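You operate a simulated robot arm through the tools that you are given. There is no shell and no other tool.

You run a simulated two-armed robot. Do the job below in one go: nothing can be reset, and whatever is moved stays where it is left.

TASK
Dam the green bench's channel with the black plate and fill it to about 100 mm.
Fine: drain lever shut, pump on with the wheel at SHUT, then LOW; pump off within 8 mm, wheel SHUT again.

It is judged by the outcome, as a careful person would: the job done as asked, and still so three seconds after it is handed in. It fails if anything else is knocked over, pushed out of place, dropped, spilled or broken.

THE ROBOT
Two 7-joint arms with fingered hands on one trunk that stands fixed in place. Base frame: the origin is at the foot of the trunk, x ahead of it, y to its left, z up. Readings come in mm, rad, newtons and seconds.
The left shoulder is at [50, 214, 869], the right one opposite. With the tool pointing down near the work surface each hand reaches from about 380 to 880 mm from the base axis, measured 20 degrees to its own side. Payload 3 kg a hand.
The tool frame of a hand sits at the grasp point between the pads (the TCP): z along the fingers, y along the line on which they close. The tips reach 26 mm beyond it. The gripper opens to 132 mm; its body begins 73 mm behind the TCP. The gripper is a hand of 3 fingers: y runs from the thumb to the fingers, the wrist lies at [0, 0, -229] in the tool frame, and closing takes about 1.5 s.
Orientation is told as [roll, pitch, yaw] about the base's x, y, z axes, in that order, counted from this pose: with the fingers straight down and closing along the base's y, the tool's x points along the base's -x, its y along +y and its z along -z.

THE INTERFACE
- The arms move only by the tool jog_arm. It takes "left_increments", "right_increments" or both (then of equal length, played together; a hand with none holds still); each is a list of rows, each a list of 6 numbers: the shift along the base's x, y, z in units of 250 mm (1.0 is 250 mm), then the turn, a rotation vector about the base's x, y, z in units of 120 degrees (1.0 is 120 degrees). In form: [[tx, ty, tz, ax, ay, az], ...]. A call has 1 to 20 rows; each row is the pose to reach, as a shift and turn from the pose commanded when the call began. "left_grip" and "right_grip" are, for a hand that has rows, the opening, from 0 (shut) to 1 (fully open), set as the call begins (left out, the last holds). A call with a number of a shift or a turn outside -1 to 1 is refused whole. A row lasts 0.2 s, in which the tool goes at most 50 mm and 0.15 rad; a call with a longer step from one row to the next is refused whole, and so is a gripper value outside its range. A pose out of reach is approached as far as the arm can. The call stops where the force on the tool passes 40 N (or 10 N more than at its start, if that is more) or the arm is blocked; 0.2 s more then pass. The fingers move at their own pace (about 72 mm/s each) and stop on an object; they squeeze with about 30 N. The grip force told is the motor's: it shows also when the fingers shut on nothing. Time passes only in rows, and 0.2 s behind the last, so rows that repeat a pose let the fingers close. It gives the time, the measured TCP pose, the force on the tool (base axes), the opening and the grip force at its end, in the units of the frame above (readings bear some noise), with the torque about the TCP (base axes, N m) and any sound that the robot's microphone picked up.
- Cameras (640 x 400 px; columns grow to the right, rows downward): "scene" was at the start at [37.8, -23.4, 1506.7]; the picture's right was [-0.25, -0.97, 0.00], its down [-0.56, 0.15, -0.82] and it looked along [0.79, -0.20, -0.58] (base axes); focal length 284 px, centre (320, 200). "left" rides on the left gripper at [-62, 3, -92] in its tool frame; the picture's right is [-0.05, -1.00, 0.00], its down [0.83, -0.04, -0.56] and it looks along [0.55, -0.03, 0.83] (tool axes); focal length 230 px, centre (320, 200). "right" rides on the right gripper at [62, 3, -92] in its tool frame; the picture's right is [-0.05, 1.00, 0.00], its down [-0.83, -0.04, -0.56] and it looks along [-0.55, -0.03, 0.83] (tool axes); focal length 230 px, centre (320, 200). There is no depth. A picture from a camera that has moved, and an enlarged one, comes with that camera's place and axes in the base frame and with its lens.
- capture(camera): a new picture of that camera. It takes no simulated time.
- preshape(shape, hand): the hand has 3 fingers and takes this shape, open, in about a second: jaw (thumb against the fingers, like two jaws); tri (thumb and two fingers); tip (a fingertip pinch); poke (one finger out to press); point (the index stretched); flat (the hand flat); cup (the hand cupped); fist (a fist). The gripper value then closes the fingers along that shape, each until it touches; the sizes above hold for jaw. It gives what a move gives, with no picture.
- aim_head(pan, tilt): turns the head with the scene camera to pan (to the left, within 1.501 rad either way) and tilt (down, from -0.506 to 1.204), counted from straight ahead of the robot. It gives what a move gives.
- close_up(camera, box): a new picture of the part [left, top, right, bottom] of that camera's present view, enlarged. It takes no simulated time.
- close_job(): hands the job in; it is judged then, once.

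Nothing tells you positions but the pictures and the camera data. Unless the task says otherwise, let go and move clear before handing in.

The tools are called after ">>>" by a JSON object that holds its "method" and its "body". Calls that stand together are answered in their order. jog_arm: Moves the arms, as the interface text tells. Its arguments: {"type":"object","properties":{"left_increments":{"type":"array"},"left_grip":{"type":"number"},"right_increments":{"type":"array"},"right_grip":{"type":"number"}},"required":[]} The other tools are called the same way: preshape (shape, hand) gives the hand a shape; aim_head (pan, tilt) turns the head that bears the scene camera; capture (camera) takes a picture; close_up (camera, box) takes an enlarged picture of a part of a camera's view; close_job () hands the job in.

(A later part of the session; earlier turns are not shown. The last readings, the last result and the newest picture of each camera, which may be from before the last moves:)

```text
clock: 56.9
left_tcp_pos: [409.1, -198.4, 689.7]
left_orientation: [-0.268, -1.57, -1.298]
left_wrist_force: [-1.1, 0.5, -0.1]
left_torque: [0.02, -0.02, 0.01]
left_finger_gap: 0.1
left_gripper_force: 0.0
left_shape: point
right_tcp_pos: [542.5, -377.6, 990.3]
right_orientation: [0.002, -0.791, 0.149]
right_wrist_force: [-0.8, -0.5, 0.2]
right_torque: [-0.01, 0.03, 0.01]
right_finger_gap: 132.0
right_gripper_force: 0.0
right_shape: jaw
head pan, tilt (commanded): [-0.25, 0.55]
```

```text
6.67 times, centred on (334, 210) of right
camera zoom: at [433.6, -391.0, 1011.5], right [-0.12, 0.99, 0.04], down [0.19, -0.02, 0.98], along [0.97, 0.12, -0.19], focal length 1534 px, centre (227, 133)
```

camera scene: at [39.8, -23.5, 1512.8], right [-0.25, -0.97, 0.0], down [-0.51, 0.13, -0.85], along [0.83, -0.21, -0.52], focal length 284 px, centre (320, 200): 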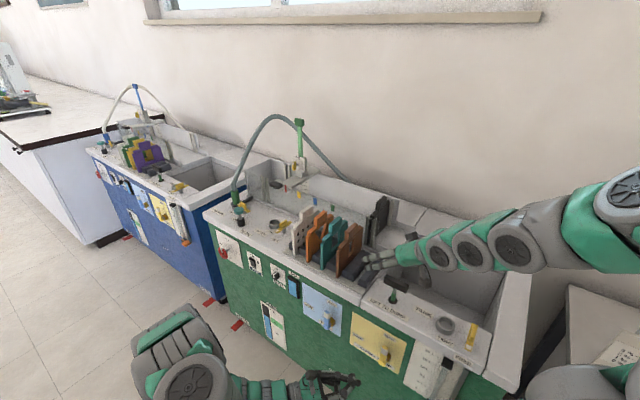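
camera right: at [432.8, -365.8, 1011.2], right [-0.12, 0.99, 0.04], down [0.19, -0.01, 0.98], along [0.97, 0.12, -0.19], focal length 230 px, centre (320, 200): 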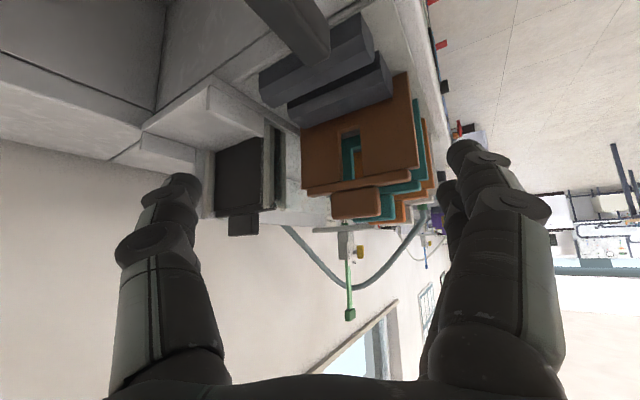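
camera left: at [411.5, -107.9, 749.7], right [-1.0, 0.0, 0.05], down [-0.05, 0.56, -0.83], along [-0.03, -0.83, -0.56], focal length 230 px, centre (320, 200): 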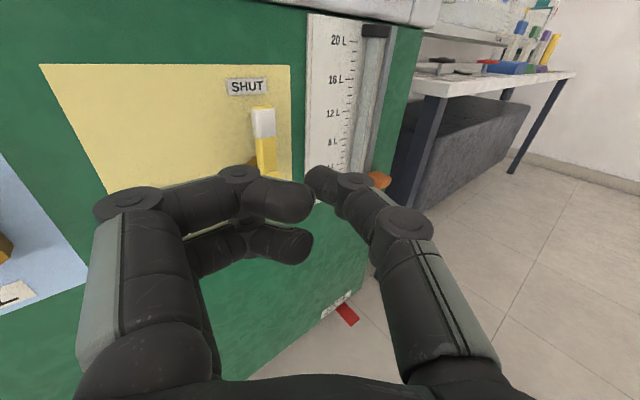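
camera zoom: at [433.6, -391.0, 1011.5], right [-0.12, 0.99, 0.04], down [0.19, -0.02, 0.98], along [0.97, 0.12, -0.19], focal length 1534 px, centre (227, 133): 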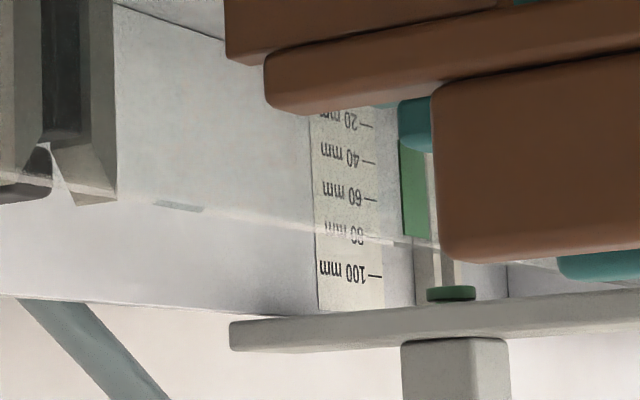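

The right camera now sees the whole scale from 20 to 100 mm under the carriage. Next I'll bring the left hand, index pointing, to a pre-position in front of the pump switch.

>>> {"method": "jog_arm", "body": {"left_increments": [[0.09, 0.095, 0, 0, 0, 0.06], [0.19, 0.2, 0, 0, 0, 0.125], [0.29, 0.3, 0, 0, 0, 0.19], [0.385, 0.4, 0, 0, 0, 0.255], [0.48, 0.5, 0, 0, 0, 0.32], [0.58, 0.6, 0, 0, 0, 0.385], [0.68, 0.71, 0, 0, 0, 0.45], [0.78, 0.81, 0, 0, 0, 0.51], [0.872, 0.908, 0, 0, 0, 0.566], [0.872, 0.908, 0, 0, 0, 0.566]]}}

>>> {"method": "jog_arm", "body": {"left_increments": [[0.14, 0.05, 0, 0, 0, 0], [0.28, 0.1, 0, 0, 0, 0], [0.42, 0.15, 0, 0, 0, 0], [0.56, 0.2, 0, 0, 0, 0], [0.7, 0.25, 0, 0, 0, 0], [0.84, 0.3, 0, 0, 0, 0], [0.972, 0.348, 0, 0, 0, 0], [0.972, 0.348, 0, 0, 0, 0]]}}

>>> {"method": "capture", "body": {"camera": "left"}}

>>> {"method": "capture", "body": {"camera": "scene"}}

```text
clock: 59.1
left_tcp_pos: [627.1, 28.9, 689.0]
left_orientation: [-0.181, -1.568, -0.199]
left_wrist_force: [0.6, -0.8, -0.3]
left_torque: [-0.02, 0.0, 0.03]
left_finger_gap: 0.1
left_gripper_force: 0.1
left_shape: point
right_tcp_pos: [543.0, -378.8, 990.4]
right_orientation: [0.002, -0.788, 0.151]
right_wrist_force: [-0.3, -0.3, 0.2]
right_torque: [-0.02, -0.01, -0.04]
right_finger_gap: 131.8
right_gripper_force: 0.1
right_shape: jaw
head pan, tilt (commanded): [-0.25, 0.55]
```

```text
clock: 60.9
left_tcp_pos: [872.5, 114.7, 688.1]
left_orientation: [-0.723, -1.569, 0.341]
left_wrist_force: [-1.5, -0.1, -0.1]
left_torque: [0.03, -0.01, 0.02]
left_finger_gap: 0.0
left_gripper_force: 0.0
left_shape: point
right_tcp_pos: [542.7, -379.2, 991.2]
right_orientation: [0.002, -0.791, 0.149]
right_wrist_force: [-0.5, 0.1, 0.1]
right_torque: [-0.03, -0.03, 0.0]
right_finger_gap: 131.9
right_gripper_force: 0.0
right_shape: jaw
head pan, tilt (commanded): [-0.25, 0.55]
```

```text
taken
camera left: at [786.7, 152.0, 749.4], right [-0.37, -0.93, 0.05], down [-0.53, 0.17, -0.83], along [0.76, -0.34, -0.56], focal length 230 px, centre (320, 200)
```

left: 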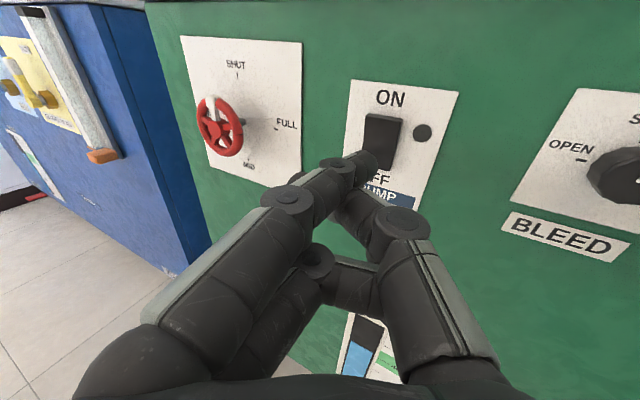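

```text
taken
camera scene: at [39.8, -23.5, 1512.8], right [-0.25, -0.97, 0.0], down [-0.51, 0.13, -0.85], along [0.83, -0.21, -0.52], focal length 284 px, centre (320, 200)
```

scene: 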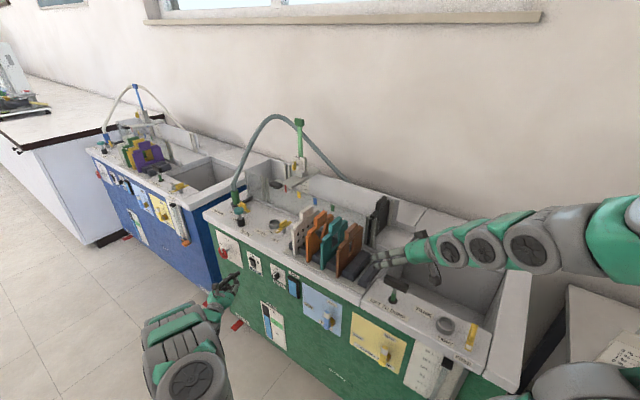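

>>> {"method": "close_up", "body": {"camera": "left", "box": [310, 80, 470, 220]}}

>>> {"method": "close_up", "body": {"camera": "left", "box": [170, 30, 330, 190]}}

>>> {"method": "close_up", "body": {"camera": "left", "box": [480, 80, 640, 280]}}

```text
2.86 times, centred on (390, 150) of left
camera zoom: at [786.7, 152.0, 749.4], right [-0.37, -0.93, 0.05], down [-0.53, 0.17, -0.83], along [0.76, -0.34, -0.56], focal length 657 px, centre (120, 343)
```

zoom: 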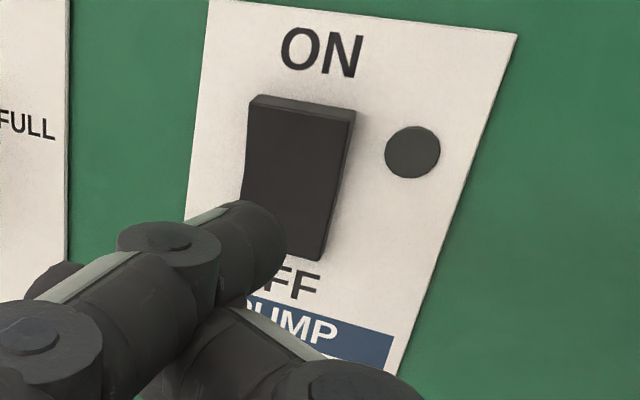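

```text
2.50 times, centred on (250, 110) of left
camera zoom: at [786.7, 152.0, 749.4], right [-0.37, -0.93, 0.05], down [-0.53, 0.17, -0.83], along [0.76, -0.34, -0.56], focal length 575 px, centre (495, 425)
```

zoom: 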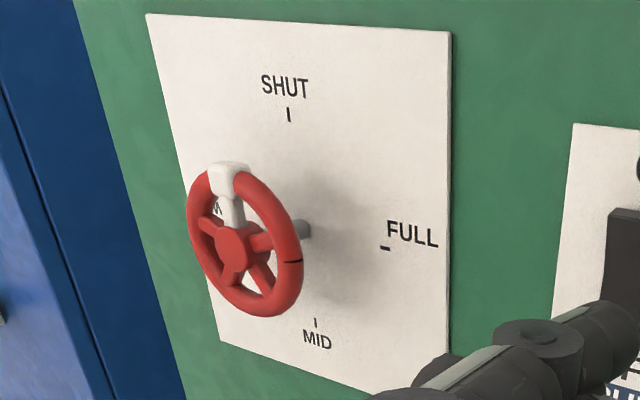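

```text
2.00 times, centred on (560, 180) of left
camera zoom: at [786.7, 152.0, 749.4], right [-0.37, -0.93, 0.05], down [-0.53, 0.17, -0.83], along [0.76, -0.34, -0.56], focal length 460 px, centre (-160, 240)
```

zoom: 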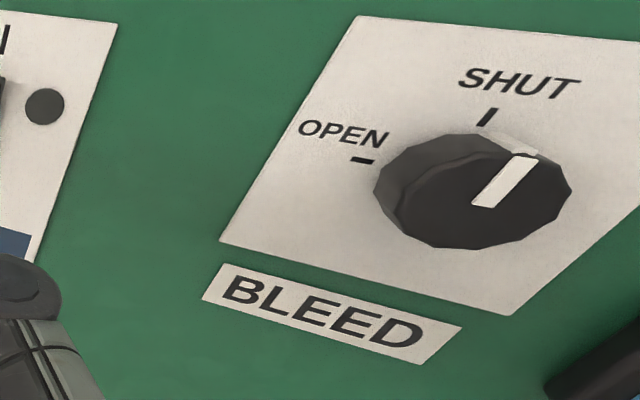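

The BLEED knob is at SHUT and the wheel mark is at SHUT. I'll line the index up with the upper (ON) half of the pump rocker, stopping just short of it.

>>> {"method": "jog_arm", "body": {"left_increments": [[0.05, -0.03, 0.008, 0, 0, 0], [0.1, -0.075, 0.008, 0, 0, 0], [0.15, -0.12, 0.008, 0, 0, 0], [0.187, -0.156, 0.008, 0, 0, 0], [0.187, -0.156, 0.008, 0, 0, 0]]}}

>>> {"method": "capture", "body": {"camera": "left"}}

>>> {"method": "close_up", "body": {"camera": "scene", "box": [220, 230, 300, 280]}}

>>> {"method": "close_up", "body": {"camera": "left", "box": [300, 80, 460, 180]}}

```text
clock: 62.1
left_tcp_pos: [918.6, 76.7, 689.8]
left_orientation: [-0.322, -1.571, -0.061]
left_wrist_force: [0.0, 0.2, -0.9]
left_torque: [0.02, 0.0, -0.01]
left_finger_gap: 0.0
left_gripper_force: 0.1
left_shape: point
right_tcp_pos: [542.9, -379.5, 989.9]
right_orientation: [0.003, -0.79, 0.151]
right_wrist_force: [-0.9, 0.8, 0.1]
right_torque: [0.03, 0.01, -0.01]
right_finger_gap: 131.9
right_gripper_force: 0.0
right_shape: jaw
head pan, tilt (commanded): [-0.25, 0.55]
```

```text
taken
camera left: at [833.0, 113.3, 750.9], right [-0.37, -0.93, 0.05], down [-0.53, 0.17, -0.83], along [0.76, -0.34, -0.56], focal length 230 px, centre (320, 200)
```

left: 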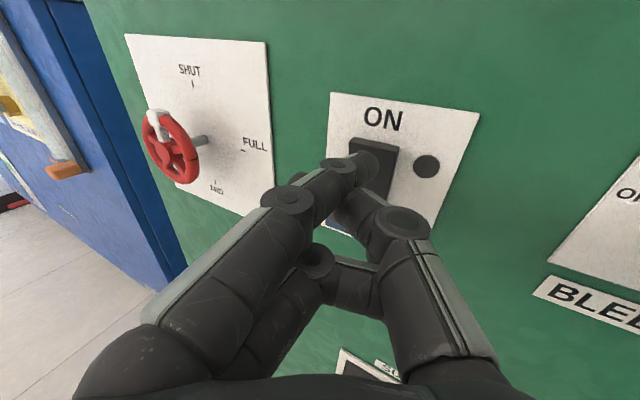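

```text
8.00 times, centred on (260, 255) of scene
camera zoom: at [39.8, -23.5, 1512.8], right [-0.25, -0.97, 0.0], down [-0.51, 0.13, -0.85], along [0.83, -0.21, -0.52], focal length 2268 px, centre (800, -240)
```

zoom: 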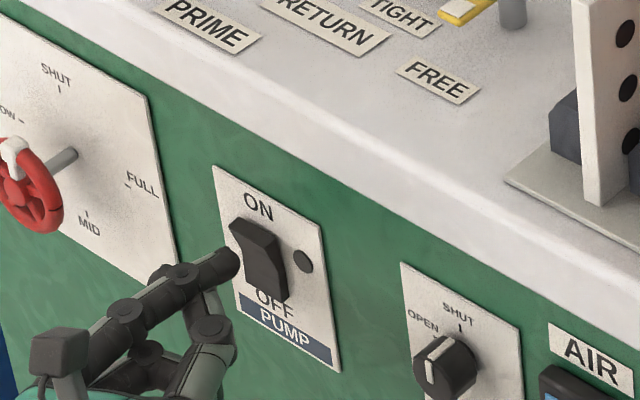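

```text
4.00 times, centred on (380, 130) of left
camera zoom: at [833.0, 113.3, 750.9], right [-0.37, -0.93, 0.05], down [-0.53, 0.17, -0.83], along [0.76, -0.34, -0.56], focal length 920 px, centre (80, 480)
```

zoom: 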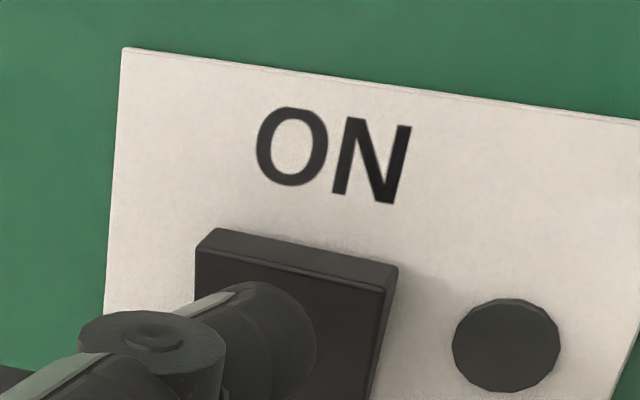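

>>> {"method": "jog_arm", "body": {"left_increments": [[0.0102, -0.0123, 0, 0, 0, 0], [0.0205, -0.0246, 0, 0, 0, 0], [0.0307, -0.0369, 0, 0, 0, 0], [0.041, -0.0492, 0, 0, 0, 0], [0.0486, -0.0584, 0, 0, 0, 0]]}}

>>> {"method": "close_up", "body": {"camera": "left", "box": [300, 80, 460, 180]}}

>>> {"method": "close_up", "body": {"camera": "scene", "box": [220, 230, 300, 280]}}

```text
clock: 63.5
left_tcp_pos: [929.4, 70.4, 690.3]
left_orientation: [-0.383, -1.567, 0.011]
left_wrist_force: [-17.0, 17.0, 3.1]
left_torque: [-0.22, -0.15, -0.37]
left_finger_gap: 0.2
left_gripper_force: 0.1
left_shape: point
right_tcp_pos: [542.0, -378.7, 990.4]
right_orientation: [0.003, -0.789, 0.151]
right_wrist_force: [-0.6, -0.8, 0.5]
right_torque: [0.02, -0.01, 0.03]
right_finger_gap: 131.9
right_gripper_force: 0.1
right_shape: jaw
head pan, tilt (commanded): [-0.25, 0.55]
heard: click
stopped in row 5 (left hand): the force on the tool passed its limit at 42 N (the readings are from after the stop); the commanded pose is now the measured one
```

```text
4.00 times, centred on (380, 130) of left
camera zoom: at [845.4, 106.4, 751.7], right [-0.36, -0.93, 0.05], down [-0.54, 0.16, -0.83], along [0.76, -0.33, -0.56], focal length 920 px, centre (80, 480)
```

zoom: 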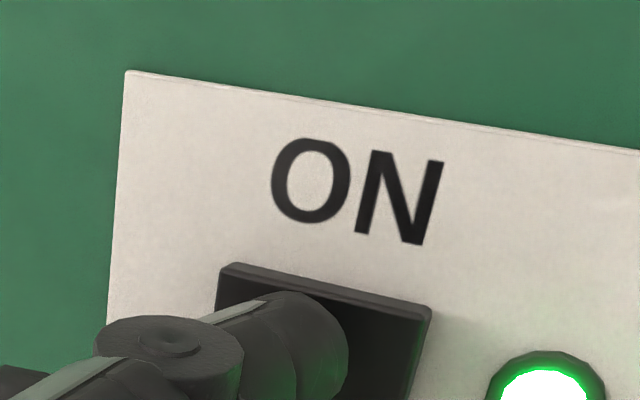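

```text
8.00 times, centred on (260, 255) of scene
camera zoom: at [39.6, -23.4, 1512.8], right [-0.25, -0.97, 0.0], down [-0.51, 0.13, -0.85], along [0.83, -0.21, -0.52], focal length 2268 px, centre (800, -240)
```

zoom: 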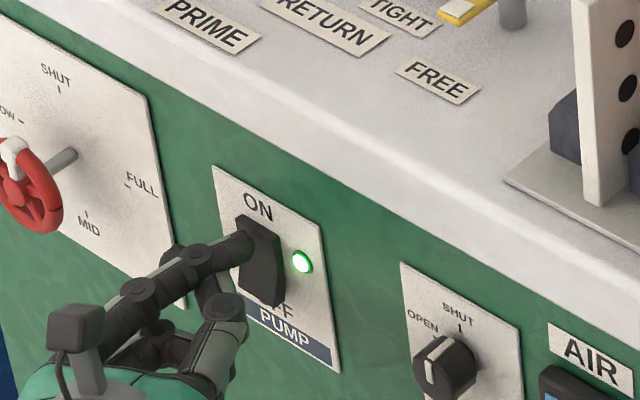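

The pump is on: I heard a click and the lamp is green, with the wheel still at SHUT. I'll retract and move to inspect the wheel up close.

>>> {"method": "jog_arm", "body": {"left_increments": [[-0.05, 0.06, 0, 0, 0, 0], [-0.1, 0.12, 0, 0, 0, 0], [-0.154, 0.184, 0, 0, 0, 0], [-0.06, 0.281, -0.029, 0, 0, 0.02], [0.035, 0.377, -0.057, 0, 0, 0.04], [0.129, 0.474, -0.086, 0, 0, 0.06], [0.224, 0.57, -0.114, 0, 0, 0.08], [0.318, 0.667, -0.143, 0, 0, 0.1], [0.318, 0.667, -0.143, 0, 0, 0.1]]}}

>>> {"method": "capture", "body": {"camera": "left"}}

>>> {"method": "close_up", "body": {"camera": "scene", "box": [190, 220, 270, 270]}}

>>> {"method": "close_up", "body": {"camera": "right", "box": [310, 180, 358, 240]}}

```text
clock: 65.5
left_tcp_pos: [1009.4, 233.3, 652.4]
left_orientation: [-0.383, -1.568, 0.218]
left_wrist_force: [-0.9, -0.6, 0.2]
left_torque: [0.01, -0.01, 0.0]
left_finger_gap: 0.0
left_gripper_force: 0.1
left_shape: point
right_tcp_pos: [543.0, -377.5, 990.9]
right_orientation: [0.003, -0.791, 0.151]
right_wrist_force: [0.5, 0.5, -0.5]
right_torque: [0.02, 0.01, 0.03]
right_finger_gap: 132.1
right_gripper_force: 0.1
right_shape: jaw
head pan, tilt (commanded): [-0.25, 0.55]
```

```text
taken
camera left: at [918.3, 251.2, 714.5], right [-0.16, -0.99, 0.05], down [-0.56, 0.05, -0.83], along [0.81, -0.16, -0.56], focal length 230 px, centre (320, 200)
```

left: 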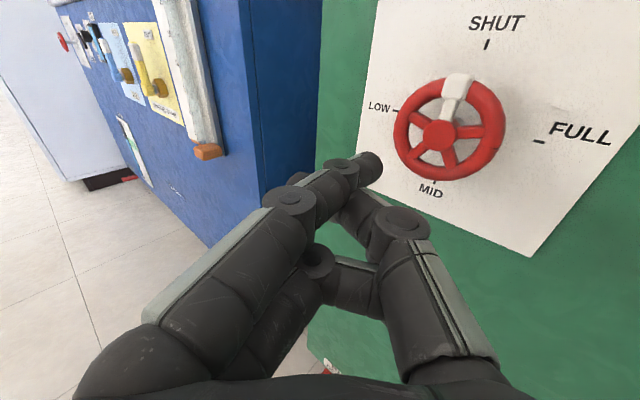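

```text
8.00 times, centred on (230, 245) of scene
camera zoom: at [39.8, -23.4, 1512.8], right [-0.25, -0.97, 0.0], down [-0.51, 0.13, -0.85], along [0.83, -0.21, -0.52], focal length 2268 px, centre (1040, -160)
```

zoom: 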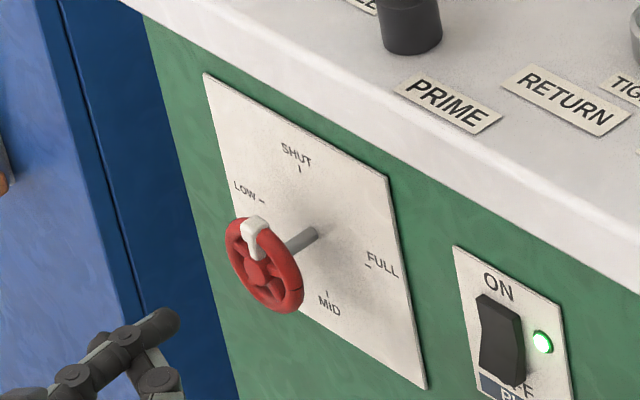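

```text
6.67 times, centred on (334, 210) of right
camera zoom: at [433.6, -390.8, 1011.5], right [-0.12, 0.99, 0.04], down [0.19, -0.02, 0.98], along [0.97, 0.12, -0.19], focal length 1534 px, centre (227, 133)
```

zoom: 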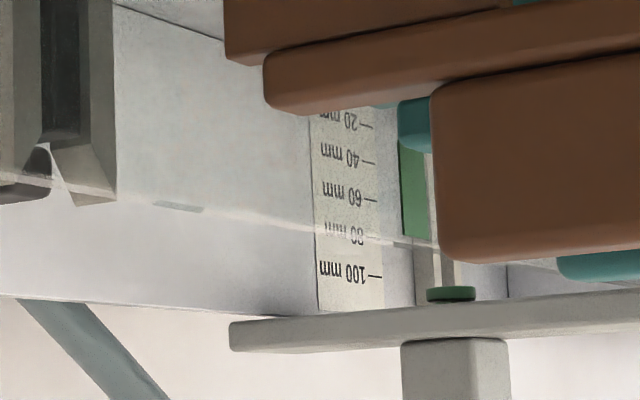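

>>> {"method": "close_up", "body": {"camera": "left", "box": [370, 50, 530, 190]}}

>>> {"method": "close_up", "body": {"camera": "left", "box": [280, 130, 440, 230]}}

```text
2.86 times, centred on (450, 120) of left
camera zoom: at [918.3, 251.2, 714.5], right [-0.16, -0.99, 0.05], down [-0.56, 0.05, -0.83], along [0.81, -0.16, -0.56], focal length 657 px, centre (-51, 429)
```

zoom: 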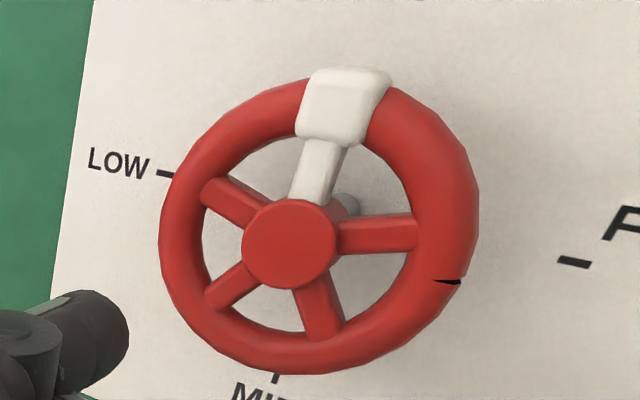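

```text
4.00 times, centred on (360, 180) of left
camera zoom: at [918.3, 251.2, 714.5], right [-0.16, -0.99, 0.05], down [-0.56, 0.05, -0.83], along [0.81, -0.16, -0.56], focal length 920 px, centre (160, 280)
```

zoom: 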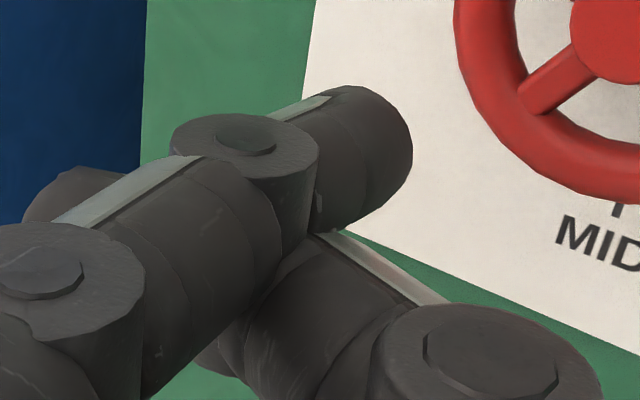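

The wheel has five spokes and a raised white block at the top marking SHUT; LOW is 90° to the left. The fingertip is too thick to go between the spokes, so I'll set it on the rim front just right of the white block and push the block around to the left.

>>> {"method": "jog_arm", "body": {"left_increments": [[-0.02, -0.05, 0.05, 0, 0, 0], [-0.04, -0.11, 0.1, 0, 0, 0], [-0.055, -0.16, 0.136, 0, 0, 0], [-0.055, -0.16, 0.136, 0, 0, 0]]}}

>>> {"method": "close_up", "body": {"camera": "left", "box": [280, 80, 480, 230]}}

>>> {"method": "close_up", "body": {"camera": "scene", "box": [200, 225, 260, 265]}}

```text
clock: 66.5
left_tcp_pos: [996.5, 192.7, 688.0]
left_orientation: [-0.333, -1.568, 0.17]
left_wrist_force: [-0.3, -0.3, 0.3]
left_torque: [0.02, 0.0, 0.02]
left_finger_gap: 0.0
left_gripper_force: 0.1
left_shape: point
right_tcp_pos: [541.9, -378.2, 990.1]
right_orientation: [0.0, -0.792, 0.149]
right_wrist_force: [0.3, 0.3, -0.5]
right_torque: [0.02, 0.01, 0.01]
right_finger_gap: 131.8
right_gripper_force: 0.1
right_shape: jaw
head pan, tilt (commanded): [-0.25, 0.55]
```

```text
2.67 times, centred on (380, 155) of left
camera zoom: at [906.1, 210.7, 749.3], right [-0.16, -0.99, 0.05], down [-0.56, 0.05, -0.83], along [0.81, -0.17, -0.56], focal length 614 px, centre (160, 320)
```

zoom: 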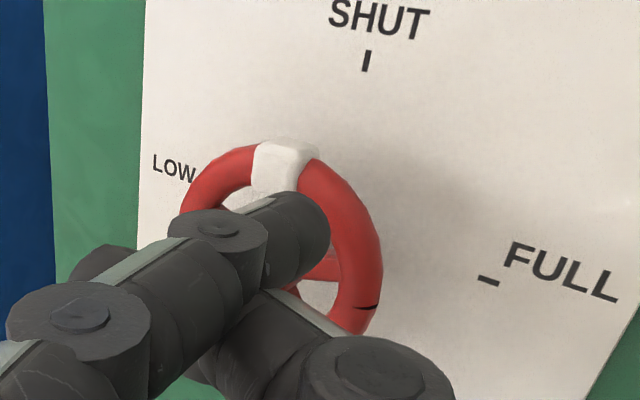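

```text
10.00 times, centred on (230, 245) of scene
camera zoom: at [39.8, -23.5, 1512.8], right [-0.25, -0.97, 0.0], down [-0.51, 0.13, -0.85], along [0.83, -0.21, -0.52], focal length 2835 px, centre (1220, -250)
```

zoom: 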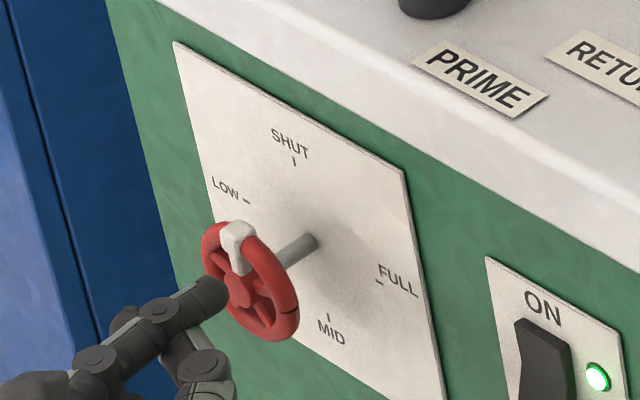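

>>> {"method": "jog_arm", "body": {"left_increments": [[0.0256, -0.0307, 0, 0, 0, 0], [0.041, -0.0492, 0, 0, 0, 0], [0.0461, -0.0553, 0, 0, 0, 0], [0.0461, -0.0553, 0, 0, 0, 0]]}}

>>> {"method": "close_up", "body": {"camera": "left", "box": [280, 80, 480, 230]}}

>>> {"method": "close_up", "body": {"camera": "scene", "box": [200, 225, 260, 265]}}

```text
clock: 67.5
left_tcp_pos: [1008.0, 180.0, 688.4]
left_orientation: [-0.23, -1.567, 0.064]
left_wrist_force: [-1.4, 2.1, 0.0]
left_torque: [-0.02, 0.05, -0.01]
left_finger_gap: 0.2
left_gripper_force: 0.1
left_shape: point
right_tcp_pos: [543.2, -377.9, 990.7]
right_orientation: [0.001, -0.791, 0.151]
right_wrist_force: [-0.1, -0.5, -0.1]
right_torque: [0.03, 0.0, 0.01]
right_finger_gap: 131.9
right_gripper_force: 0.1
right_shape: jaw
head pan, tilt (commanded): [-0.25, 0.55]
```

```text
2.67 times, centred on (380, 155) of left
camera zoom: at [916.8, 197.7, 749.5], right [-0.16, -0.99, 0.05], down [-0.56, 0.05, -0.83], along [0.81, -0.16, -0.56], focal length 614 px, centre (160, 320)
```

zoom: 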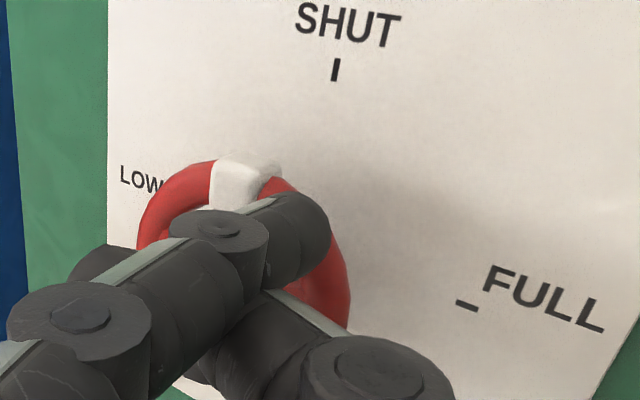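

```text
10.00 times, centred on (230, 245) of scene
camera zoom: at [39.8, -23.5, 1512.8], right [-0.25, -0.97, 0.0], down [-0.51, 0.13, -0.85], along [0.83, -0.21, -0.52], focal length 2835 px, centre (1220, -250)
```

zoom: 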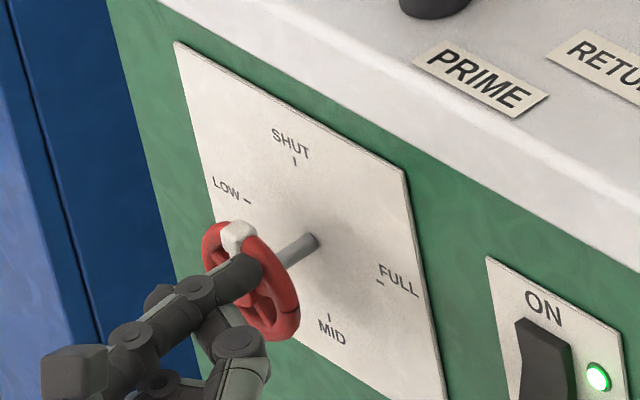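

>>> {"method": "jog_arm", "body": {"left_increments": [[0.0077, -0.0092, 0, 0, 0, 0], [0.0183, -0.0004, 0.0072, 0, 0, 0], [0.0288, 0.0084, 0.0144, 0, 0, 0], [0.0406, 0.0182, 0.018, 0, 0, 0], [0.0525, 0.028, 0.0212, 0, 0, 0]]}}

>>> {"method": "close_up", "body": {"camera": "left", "box": [280, 80, 480, 230]}}

>>> {"method": "close_up", "body": {"camera": "scene", "box": [200, 225, 260, 265]}}

```text
clock: 68.7
left_tcp_pos: [1020.9, 189.7, 693.2]
left_orientation: [-0.213, -1.566, 0.051]
left_wrist_force: [-18.9, 20.6, -6.0]
left_torque: [-0.01, -0.04, -0.11]
left_finger_gap: 0.1
left_gripper_force: 0.1
left_shape: point
right_tcp_pos: [541.6, -378.0, 990.2]
right_orientation: [0.002, -0.792, 0.151]
right_wrist_force: [-1.2, 0.2, -0.5]
right_torque: [0.02, 0.0, -0.02]
right_finger_gap: 131.6
right_gripper_force: 0.0
right_shape: jaw
head pan, tilt (commanded): [-0.25, 0.55]
```

```text
2.67 times, centred on (380, 155) of left
camera zoom: at [929.4, 207.1, 754.8], right [-0.16, -0.99, 0.05], down [-0.56, 0.05, -0.83], along [0.81, -0.16, -0.56], focal length 614 px, centre (160, 320)
```

zoom: 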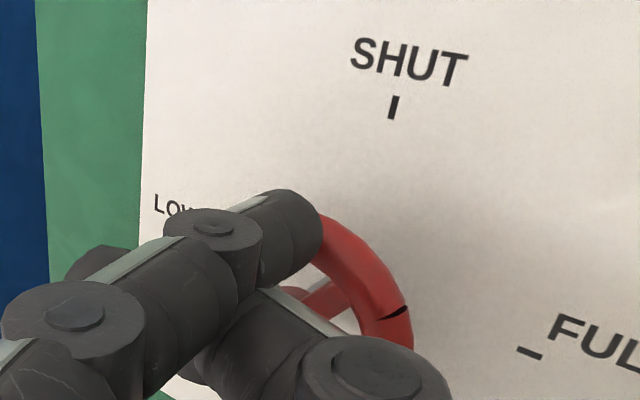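

```text
10.00 times, centred on (230, 245) of scene
camera zoom: at [39.7, -23.2, 1512.8], right [-0.25, -0.97, 0.0], down [-0.51, 0.13, -0.85], along [0.83, -0.21, -0.52], focal length 2835 px, centre (1220, -250)
```

zoom: 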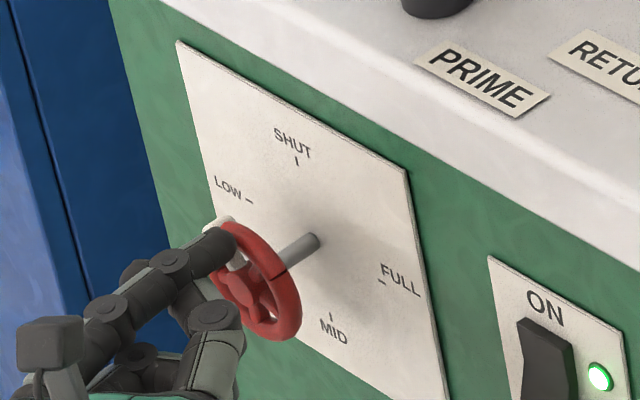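

The wheel is turning left with the finger. I'll continue along the arc and check before finishing.

>>> {"method": "jog_arm", "body": {"left_increments": [[0.0107, 0.012, -0.0005, 0, 0, 0], [0.0214, 0.023, -0.0016, 0, 0, 0], [0.033, 0.033, -0.006, 0, 0, 0], [0.0444, 0.0424, -0.0108, 0, 0, 0], [0.055, 0.051, -0.019, 0, 0, 0]]}}

>>> {"method": "close_up", "body": {"camera": "left", "box": [280, 80, 480, 230]}}

>>> {"method": "close_up", "body": {"camera": "scene", "box": [200, 225, 260, 265]}}

>>> {"method": "close_up", "body": {"camera": "right", "box": [310, 180, 358, 240]}}

```text
clock: 69.9
left_tcp_pos: [1032.7, 201.2, 689.3]
left_orientation: [-0.362, -1.567, 0.199]
left_wrist_force: [-25.6, 22.4, -3.4]
left_torque: [-0.1, -0.11, -0.31]
left_finger_gap: 0.3
left_gripper_force: 0.0
left_shape: point
right_tcp_pos: [542.5, -377.3, 991.3]
right_orientation: [0.003, -0.792, 0.152]
right_wrist_force: [-0.3, -1.0, 0.3]
right_torque: [-0.02, -0.02, -0.01]
right_finger_gap: 131.9
right_gripper_force: 0.0
right_shape: jaw
head pan, tilt (commanded): [-0.25, 0.55]
```

```text
2.67 times, centred on (380, 155) of left
camera zoom: at [943.2, 219.2, 750.3], right [-0.16, -0.99, 0.05], down [-0.56, 0.05, -0.83], along [0.81, -0.16, -0.56], focal length 614 px, centre (160, 320)
```

zoom: 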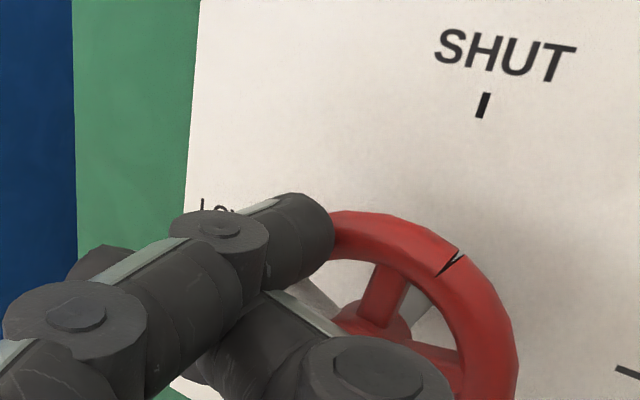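

```text
10.00 times, centred on (230, 245) of scene
camera zoom: at [39.6, -23.2, 1512.8], right [-0.25, -0.97, 0.0], down [-0.51, 0.13, -0.85], along [0.83, -0.21, -0.52], focal length 2835 px, centre (1220, -250)
```

zoom: 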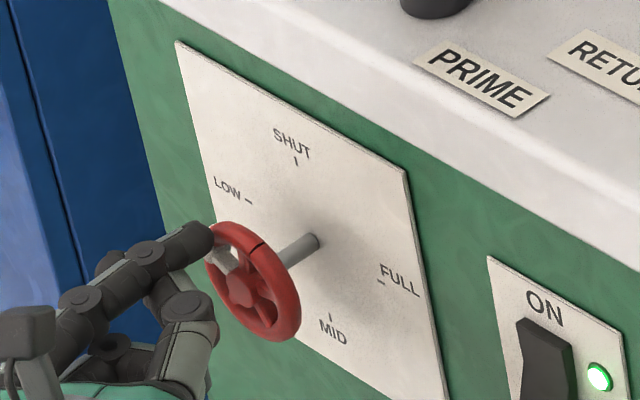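

```text
6.67 times, centred on (334, 210) of right
camera zoom: at [433.7, -390.6, 1011.7], right [-0.12, 0.99, 0.04], down [0.19, -0.02, 0.98], along [0.97, 0.12, -0.19], focal length 1534 px, centre (227, 133)
```

zoom: 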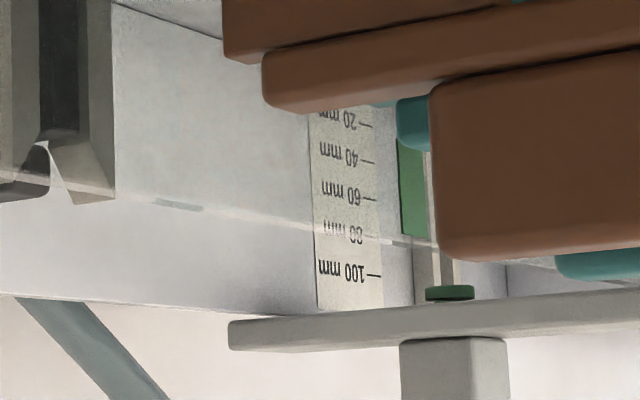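

>>> {"method": "jog_arm", "body": {"left_increments": [[0.006, 0.0128, -0.0092, 0, 0, 0], [0.0146, 0.02, -0.02, 0, 0, 0], [0.0223, 0.0264, -0.0324, 0, 0, 0]]}}

>>> {"method": "close_up", "body": {"camera": "left", "box": [280, 80, 480, 230]}}

>>> {"method": "close_up", "body": {"camera": "scene", "box": [200, 225, 260, 265]}}

>>> {"method": "close_up", "body": {"camera": "right", "box": [310, 180, 358, 240]}}

```text
clock: 70.7
left_tcp_pos: [1039.4, 205.9, 680.4]
left_orientation: [-0.484, -1.568, 0.318]
left_wrist_force: [-18.7, 18.0, -0.1]
left_torque: [-0.17, -0.13, -0.26]
left_finger_gap: 0.2
left_gripper_force: 0.1
left_shape: point
right_tcp_pos: [541.2, -378.6, 991.3]
right_orientation: [0.003, -0.793, 0.151]
right_wrist_force: [-0.2, 0.5, 0.6]
right_torque: [-0.03, 0.0, 0.03]
right_finger_gap: 131.6
right_gripper_force: 0.2
right_shape: jaw
head pan, tilt (commanded): [-0.25, 0.55]
```

```text
2.67 times, centred on (380, 155) of left
camera zoom: at [948.6, 224.0, 742.8], right [-0.16, -0.98, 0.05], down [-0.56, 0.05, -0.83], along [0.81, -0.17, -0.56], focal length 614 px, centre (160, 320)
```

zoom: 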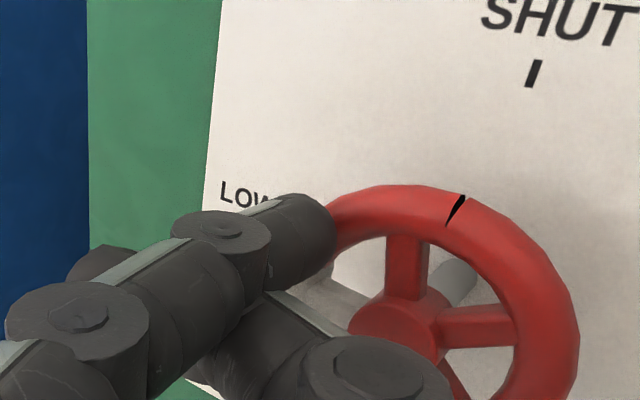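

```text
10.00 times, centred on (230, 245) of scene
camera zoom: at [39.6, -23.3, 1512.8], right [-0.25, -0.97, 0.0], down [-0.51, 0.13, -0.85], along [0.83, -0.21, -0.52], focal length 2835 px, centre (1220, -250)
```

zoom: 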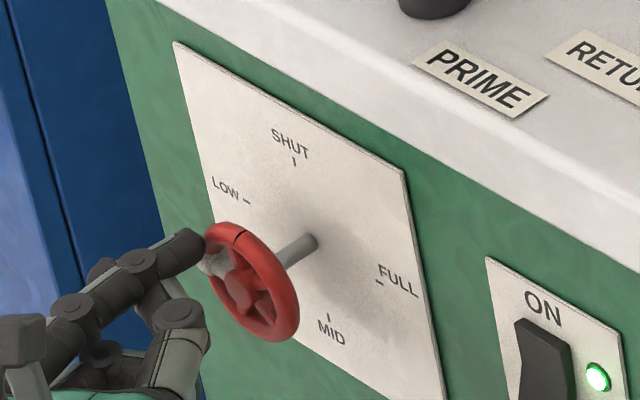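

```text
6.67 times, centred on (334, 210) of right
camera zoom: at [433.4, -390.8, 1011.6], right [-0.12, 0.99, 0.04], down [0.19, -0.02, 0.98], along [0.97, 0.12, -0.19], focal length 1534 px, centre (227, 133)
```

zoom: 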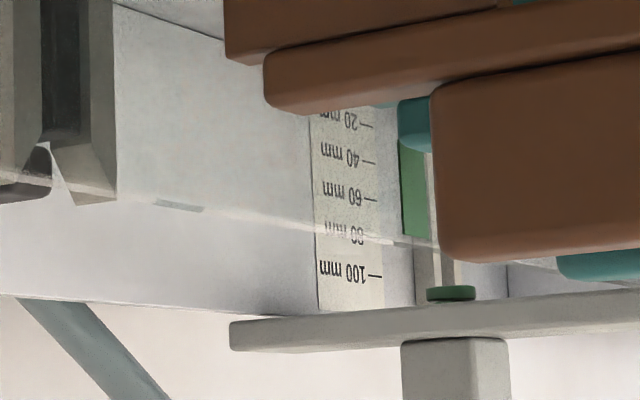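

>>> {"method": "jog_arm", "body": {"left_increments": [[0.005, 0.004, -0.01, 0, 0, 0], [0.008, 0.0067, -0.018, 0, 0, 0]]}}

>>> {"method": "close_up", "body": {"camera": "left", "box": [280, 80, 480, 230]}}

>>> {"method": "close_up", "body": {"camera": "right", "box": [310, 180, 358, 240]}}

>>> {"method": "close_up", "body": {"camera": "scene", "box": [220, 140, 400, 252]}}

```text
clock: 71.3
left_tcp_pos: [1040.4, 207.3, 679.0]
left_orientation: [-0.316, -1.567, 0.147]
left_wrist_force: [-17.9, 16.1, -0.8]
left_torque: [-0.11, -0.13, -0.26]
left_finger_gap: 0.0
left_gripper_force: 0.2
left_shape: point
right_tcp_pos: [542.1, -378.6, 990.8]
right_orientation: [0.002, -0.789, 0.151]
right_wrist_force: [-0.4, -0.1, 0.3]
right_torque: [0.01, -0.01, 0.0]
right_finger_gap: 131.7
right_gripper_force: 0.0
right_shape: jaw
head pan, tilt (commanded): [-0.25, 0.55]
```

```text
2.67 times, centred on (380, 155) of left
camera zoom: at [949.9, 225.2, 740.1], right [-0.16, -0.99, 0.05], down [-0.56, 0.05, -0.83], along [0.81, -0.17, -0.56], focal length 614 px, centre (160, 320)
```

zoom: 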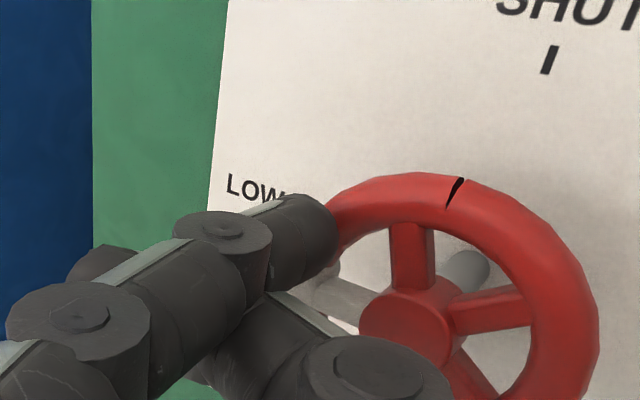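

```text
6.67 times, centred on (334, 210) of right
camera zoom: at [433.5, -390.8, 1011.6], right [-0.12, 0.99, 0.04], down [0.19, -0.02, 0.98], along [0.97, 0.12, -0.19], focal length 1534 px, centre (227, 133)
```

zoom: 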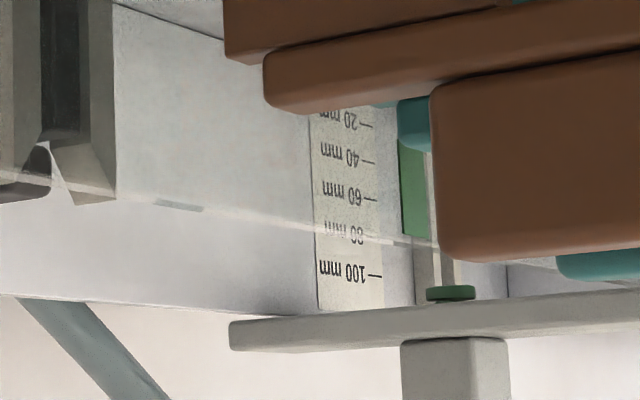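

```text
3.56 times, centred on (310, 196) of scene
camera zoom: at [39.6, -23.3, 1512.8], right [-0.25, -0.97, 0.0], down [-0.51, 0.13, -0.85], along [0.83, -0.21, -0.52], focal length 1008 px, centre (356, 214)
```

zoom: 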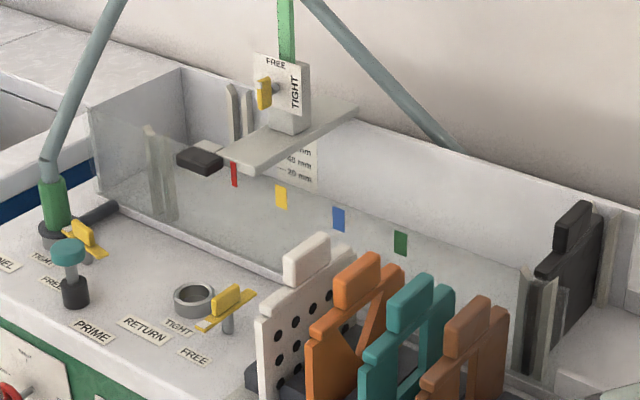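

The wheel mark is now at LOW, about 89° turned. I'll retract the finger and wait near the pump switch's OFF side while watching the level.

>>> {"method": "jog_arm", "body": {"left_increments": [[-0.0512, 0.0614, 0, 0, 0, 0], [-0.102, 0.123, 0, 0, 0, 0], [-0.154, 0.184, 0, 0, 0, 0], [-0.254, 0.073, -0.019, 0, 0, 0], [-0.354, -0.038, -0.038, 0, 0, 0], [-0.454, -0.15, -0.056, 0, 0, 0], [-0.554, -0.26, -0.075, 0, 0, 0], [-0.654, -0.372, -0.094, 0, 0, 0], [-0.654, -0.372, -0.094, 0, 0, 0]]}}

>>> {"method": "capture", "body": {"camera": "left"}}

>>> {"method": "close_up", "body": {"camera": "right", "box": [310, 180, 358, 240]}}

>>> {"method": "close_up", "body": {"camera": "scene", "box": [220, 140, 400, 252]}}

```text
clock: 73.3
left_tcp_pos: [875.6, 114.2, 653.2]
left_orientation: [-0.164, -1.569, 0.002]
left_wrist_force: [0.3, -0.1, -0.1]
left_torque: [0.01, 0.0, 0.03]
left_finger_gap: 0.0
left_gripper_force: 0.0
left_shape: point
right_tcp_pos: [541.5, -379.5, 990.4]
right_orientation: [0.001, -0.789, 0.151]
right_wrist_force: [0.3, -1.0, 0.5]
right_torque: [-0.03, 0.0, 0.01]
right_finger_gap: 131.8
right_gripper_force: 0.0
right_shape: jaw
head pan, tilt (commanded): [-0.25, 0.55]
```

```text
taken
camera left: at [784.9, 132.3, 714.9], right [-0.16, -0.99, 0.05], down [-0.56, 0.05, -0.83], along [0.81, -0.16, -0.56], focal length 230 px, centre (320, 200)
```

left: 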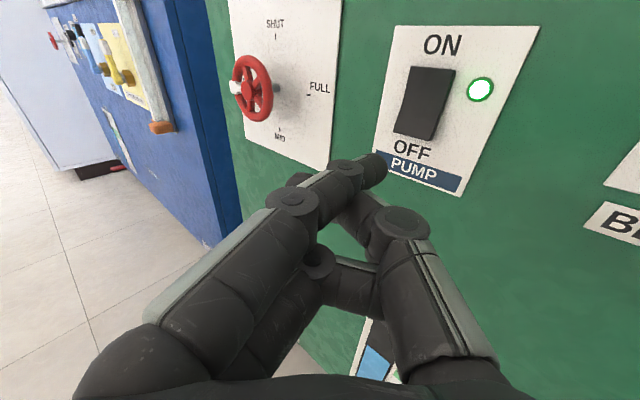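

```text
6.67 times, centred on (334, 210) of right
camera zoom: at [433.6, -391.0, 1011.5], right [-0.12, 0.99, 0.04], down [0.19, -0.02, 0.98], along [0.97, 0.12, -0.19], focal length 1534 px, centre (227, 133)
```

zoom: 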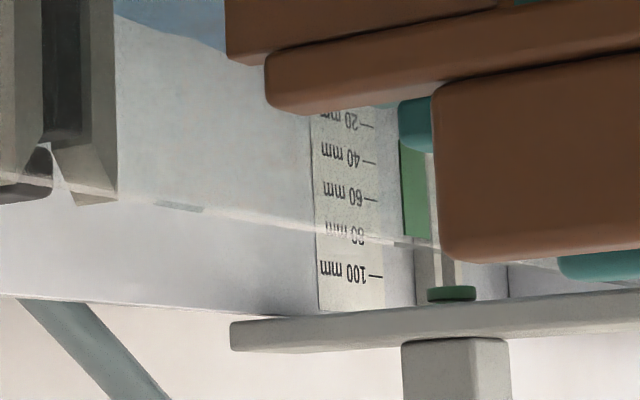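

```text
3.56 times, centred on (310, 196) of scene
camera zoom: at [39.8, -23.5, 1512.8], right [-0.25, -0.97, 0.0], down [-0.51, 0.13, -0.85], along [0.83, -0.21, -0.52], focal length 1008 px, centre (356, 214)
```

zoom: 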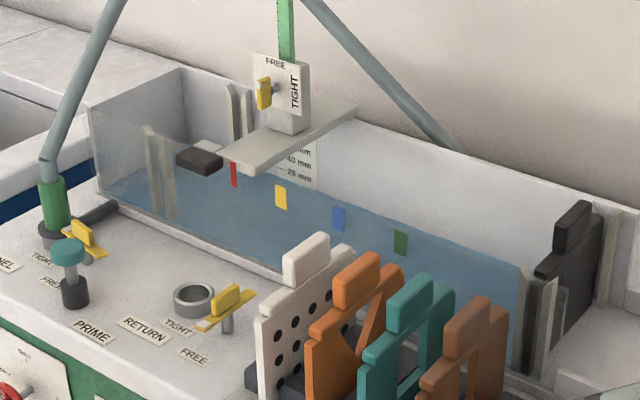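

Water is now in the channel. Time only passes in moves, so I'll read the level carefully before moving again.

>>> {"method": "close_up", "body": {"camera": "scene", "box": [286, 165, 334, 195]}}

>>> {"method": "close_up", "body": {"camera": "right", "box": [280, 150, 376, 210]}}

>>> {"method": "close_up", "body": {"camera": "left", "box": [210, 20, 350, 180]}}

```text
13.33 times, centred on (310, 180) of scene
camera zoom: at [39.8, -23.5, 1512.8], right [-0.25, -0.97, 0.0], down [-0.51, 0.13, -0.85], along [0.83, -0.21, -0.52], focal length 3780 px, centre (453, 467)
```

zoom: 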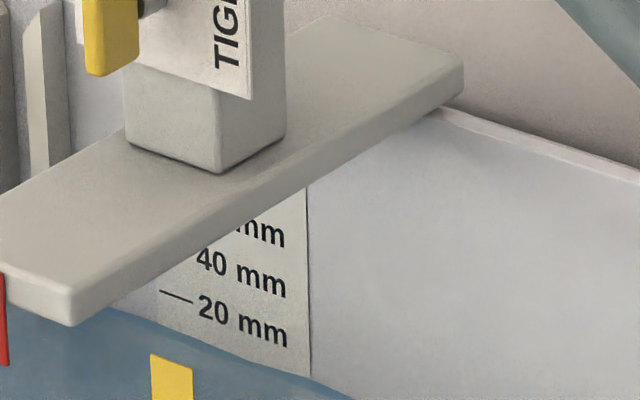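

```text
6.67 times, centred on (328, 180) of right
camera zoom: at [433.6, -391.0, 1011.5], right [-0.12, 0.99, 0.04], down [0.19, -0.02, 0.98], along [0.97, 0.12, -0.19], focal length 1534 px, centre (267, 333)
```

zoom: 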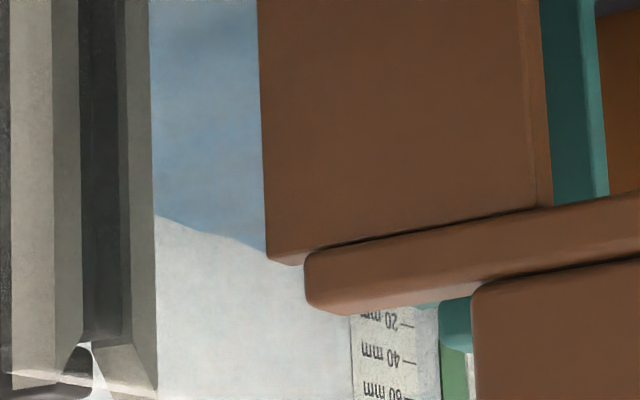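

```text
2.50 times, centred on (280, 100) of left
camera zoom: at [784.9, 132.3, 714.9], right [-0.16, -0.99, 0.05], down [-0.56, 0.05, -0.83], along [0.81, -0.16, -0.56], focal length 575 px, centre (420, 450)
```

zoom: 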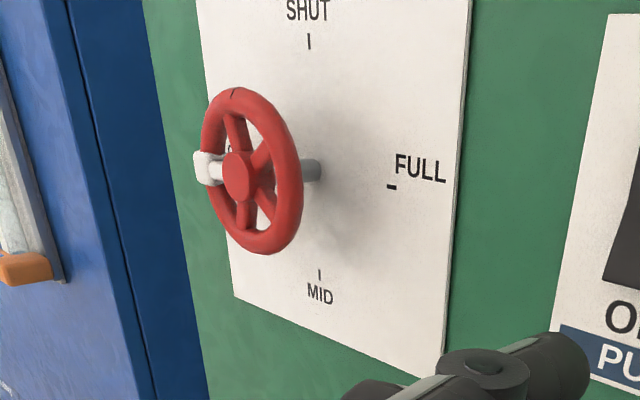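

>>> {"method": "jog_arm", "body": {"left_increments": [[0.06, -0.074, 0, 0, 0, 0], [0.123, -0.1475, 0, 0, 0, 0], [0.123, -0.1475, 0, 0, 0, 0], [0.123, -0.1475, 0, 0, 0, 0]]}}

>>> {"method": "close_up", "body": {"camera": "scene", "box": [286, 165, 334, 195]}}

>>> {"method": "close_up", "body": {"camera": "left", "box": [300, 60, 500, 185]}}

>>> {"method": "close_up", "body": {"camera": "right", "box": [280, 150, 376, 210]}}

```text
clock: 74.3
left_tcp_pos: [898.3, 94.3, 662.9]
left_orientation: [-0.337, -1.569, 0.171]
left_wrist_force: [-0.4, -1.2, 0.2]
left_torque: [0.0, -0.01, 0.0]
left_finger_gap: 0.0
left_gripper_force: 0.0
left_shape: point
left hand out of reach, approached as far as the arm can: row 2, 3, 4
right_tcp_pos: [541.3, -378.6, 990.7]
right_orientation: [0.002, -0.79, 0.15]
right_wrist_force: [-0.5, 0.3, 0.5]
right_torque: [0.0, -0.01, 0.0]
right_finger_gap: 131.7
right_gripper_force: 0.1
right_shape: jaw
head pan, tilt (commanded): [-0.25, 0.55]
```

```text
13.33 times, centred on (310, 180) of scene
camera zoom: at [39.8, -23.5, 1512.8], right [-0.25, -0.97, 0.0], down [-0.51, 0.13, -0.85], along [0.83, -0.21, -0.52], focal length 3780 px, centre (453, 467)
```

zoom: 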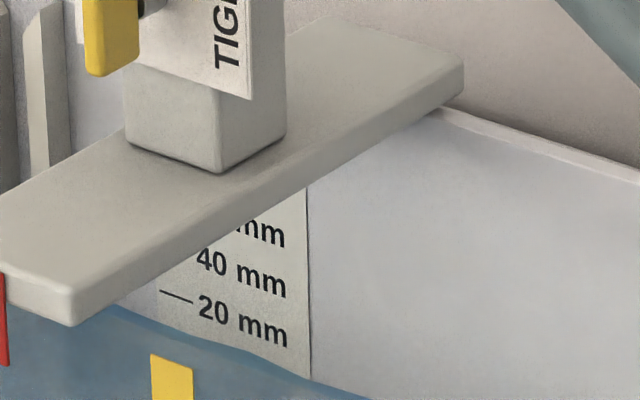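

```text
3.20 times, centred on (400, 122) of left
camera zoom: at [808.9, 112.2, 724.6], right [-0.16, -0.99, 0.05], down [-0.56, 0.05, -0.83], along [0.81, -0.17, -0.56], focal length 736 px, centre (64, 448)
```

zoom: 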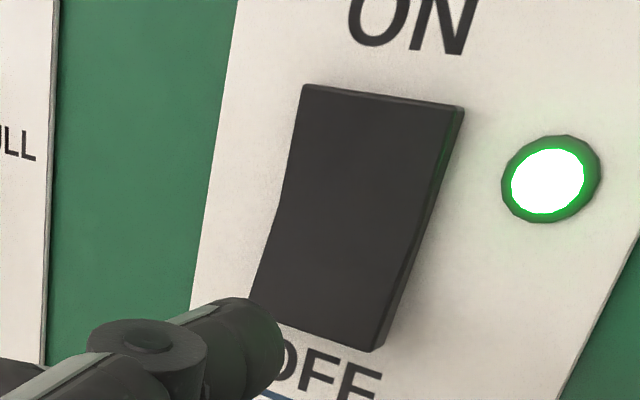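

```text
6.67 times, centred on (328, 180) of right
camera zoom: at [433.6, -391.0, 1011.5], right [-0.12, 0.99, 0.04], down [0.19, -0.02, 0.98], along [0.97, 0.12, -0.19], focal length 1534 px, centre (267, 333)
```

zoom: 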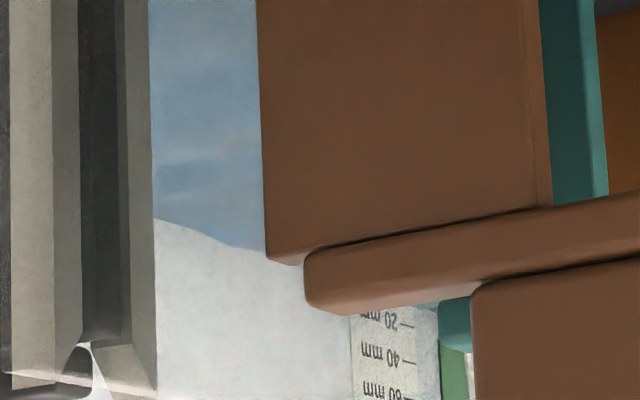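

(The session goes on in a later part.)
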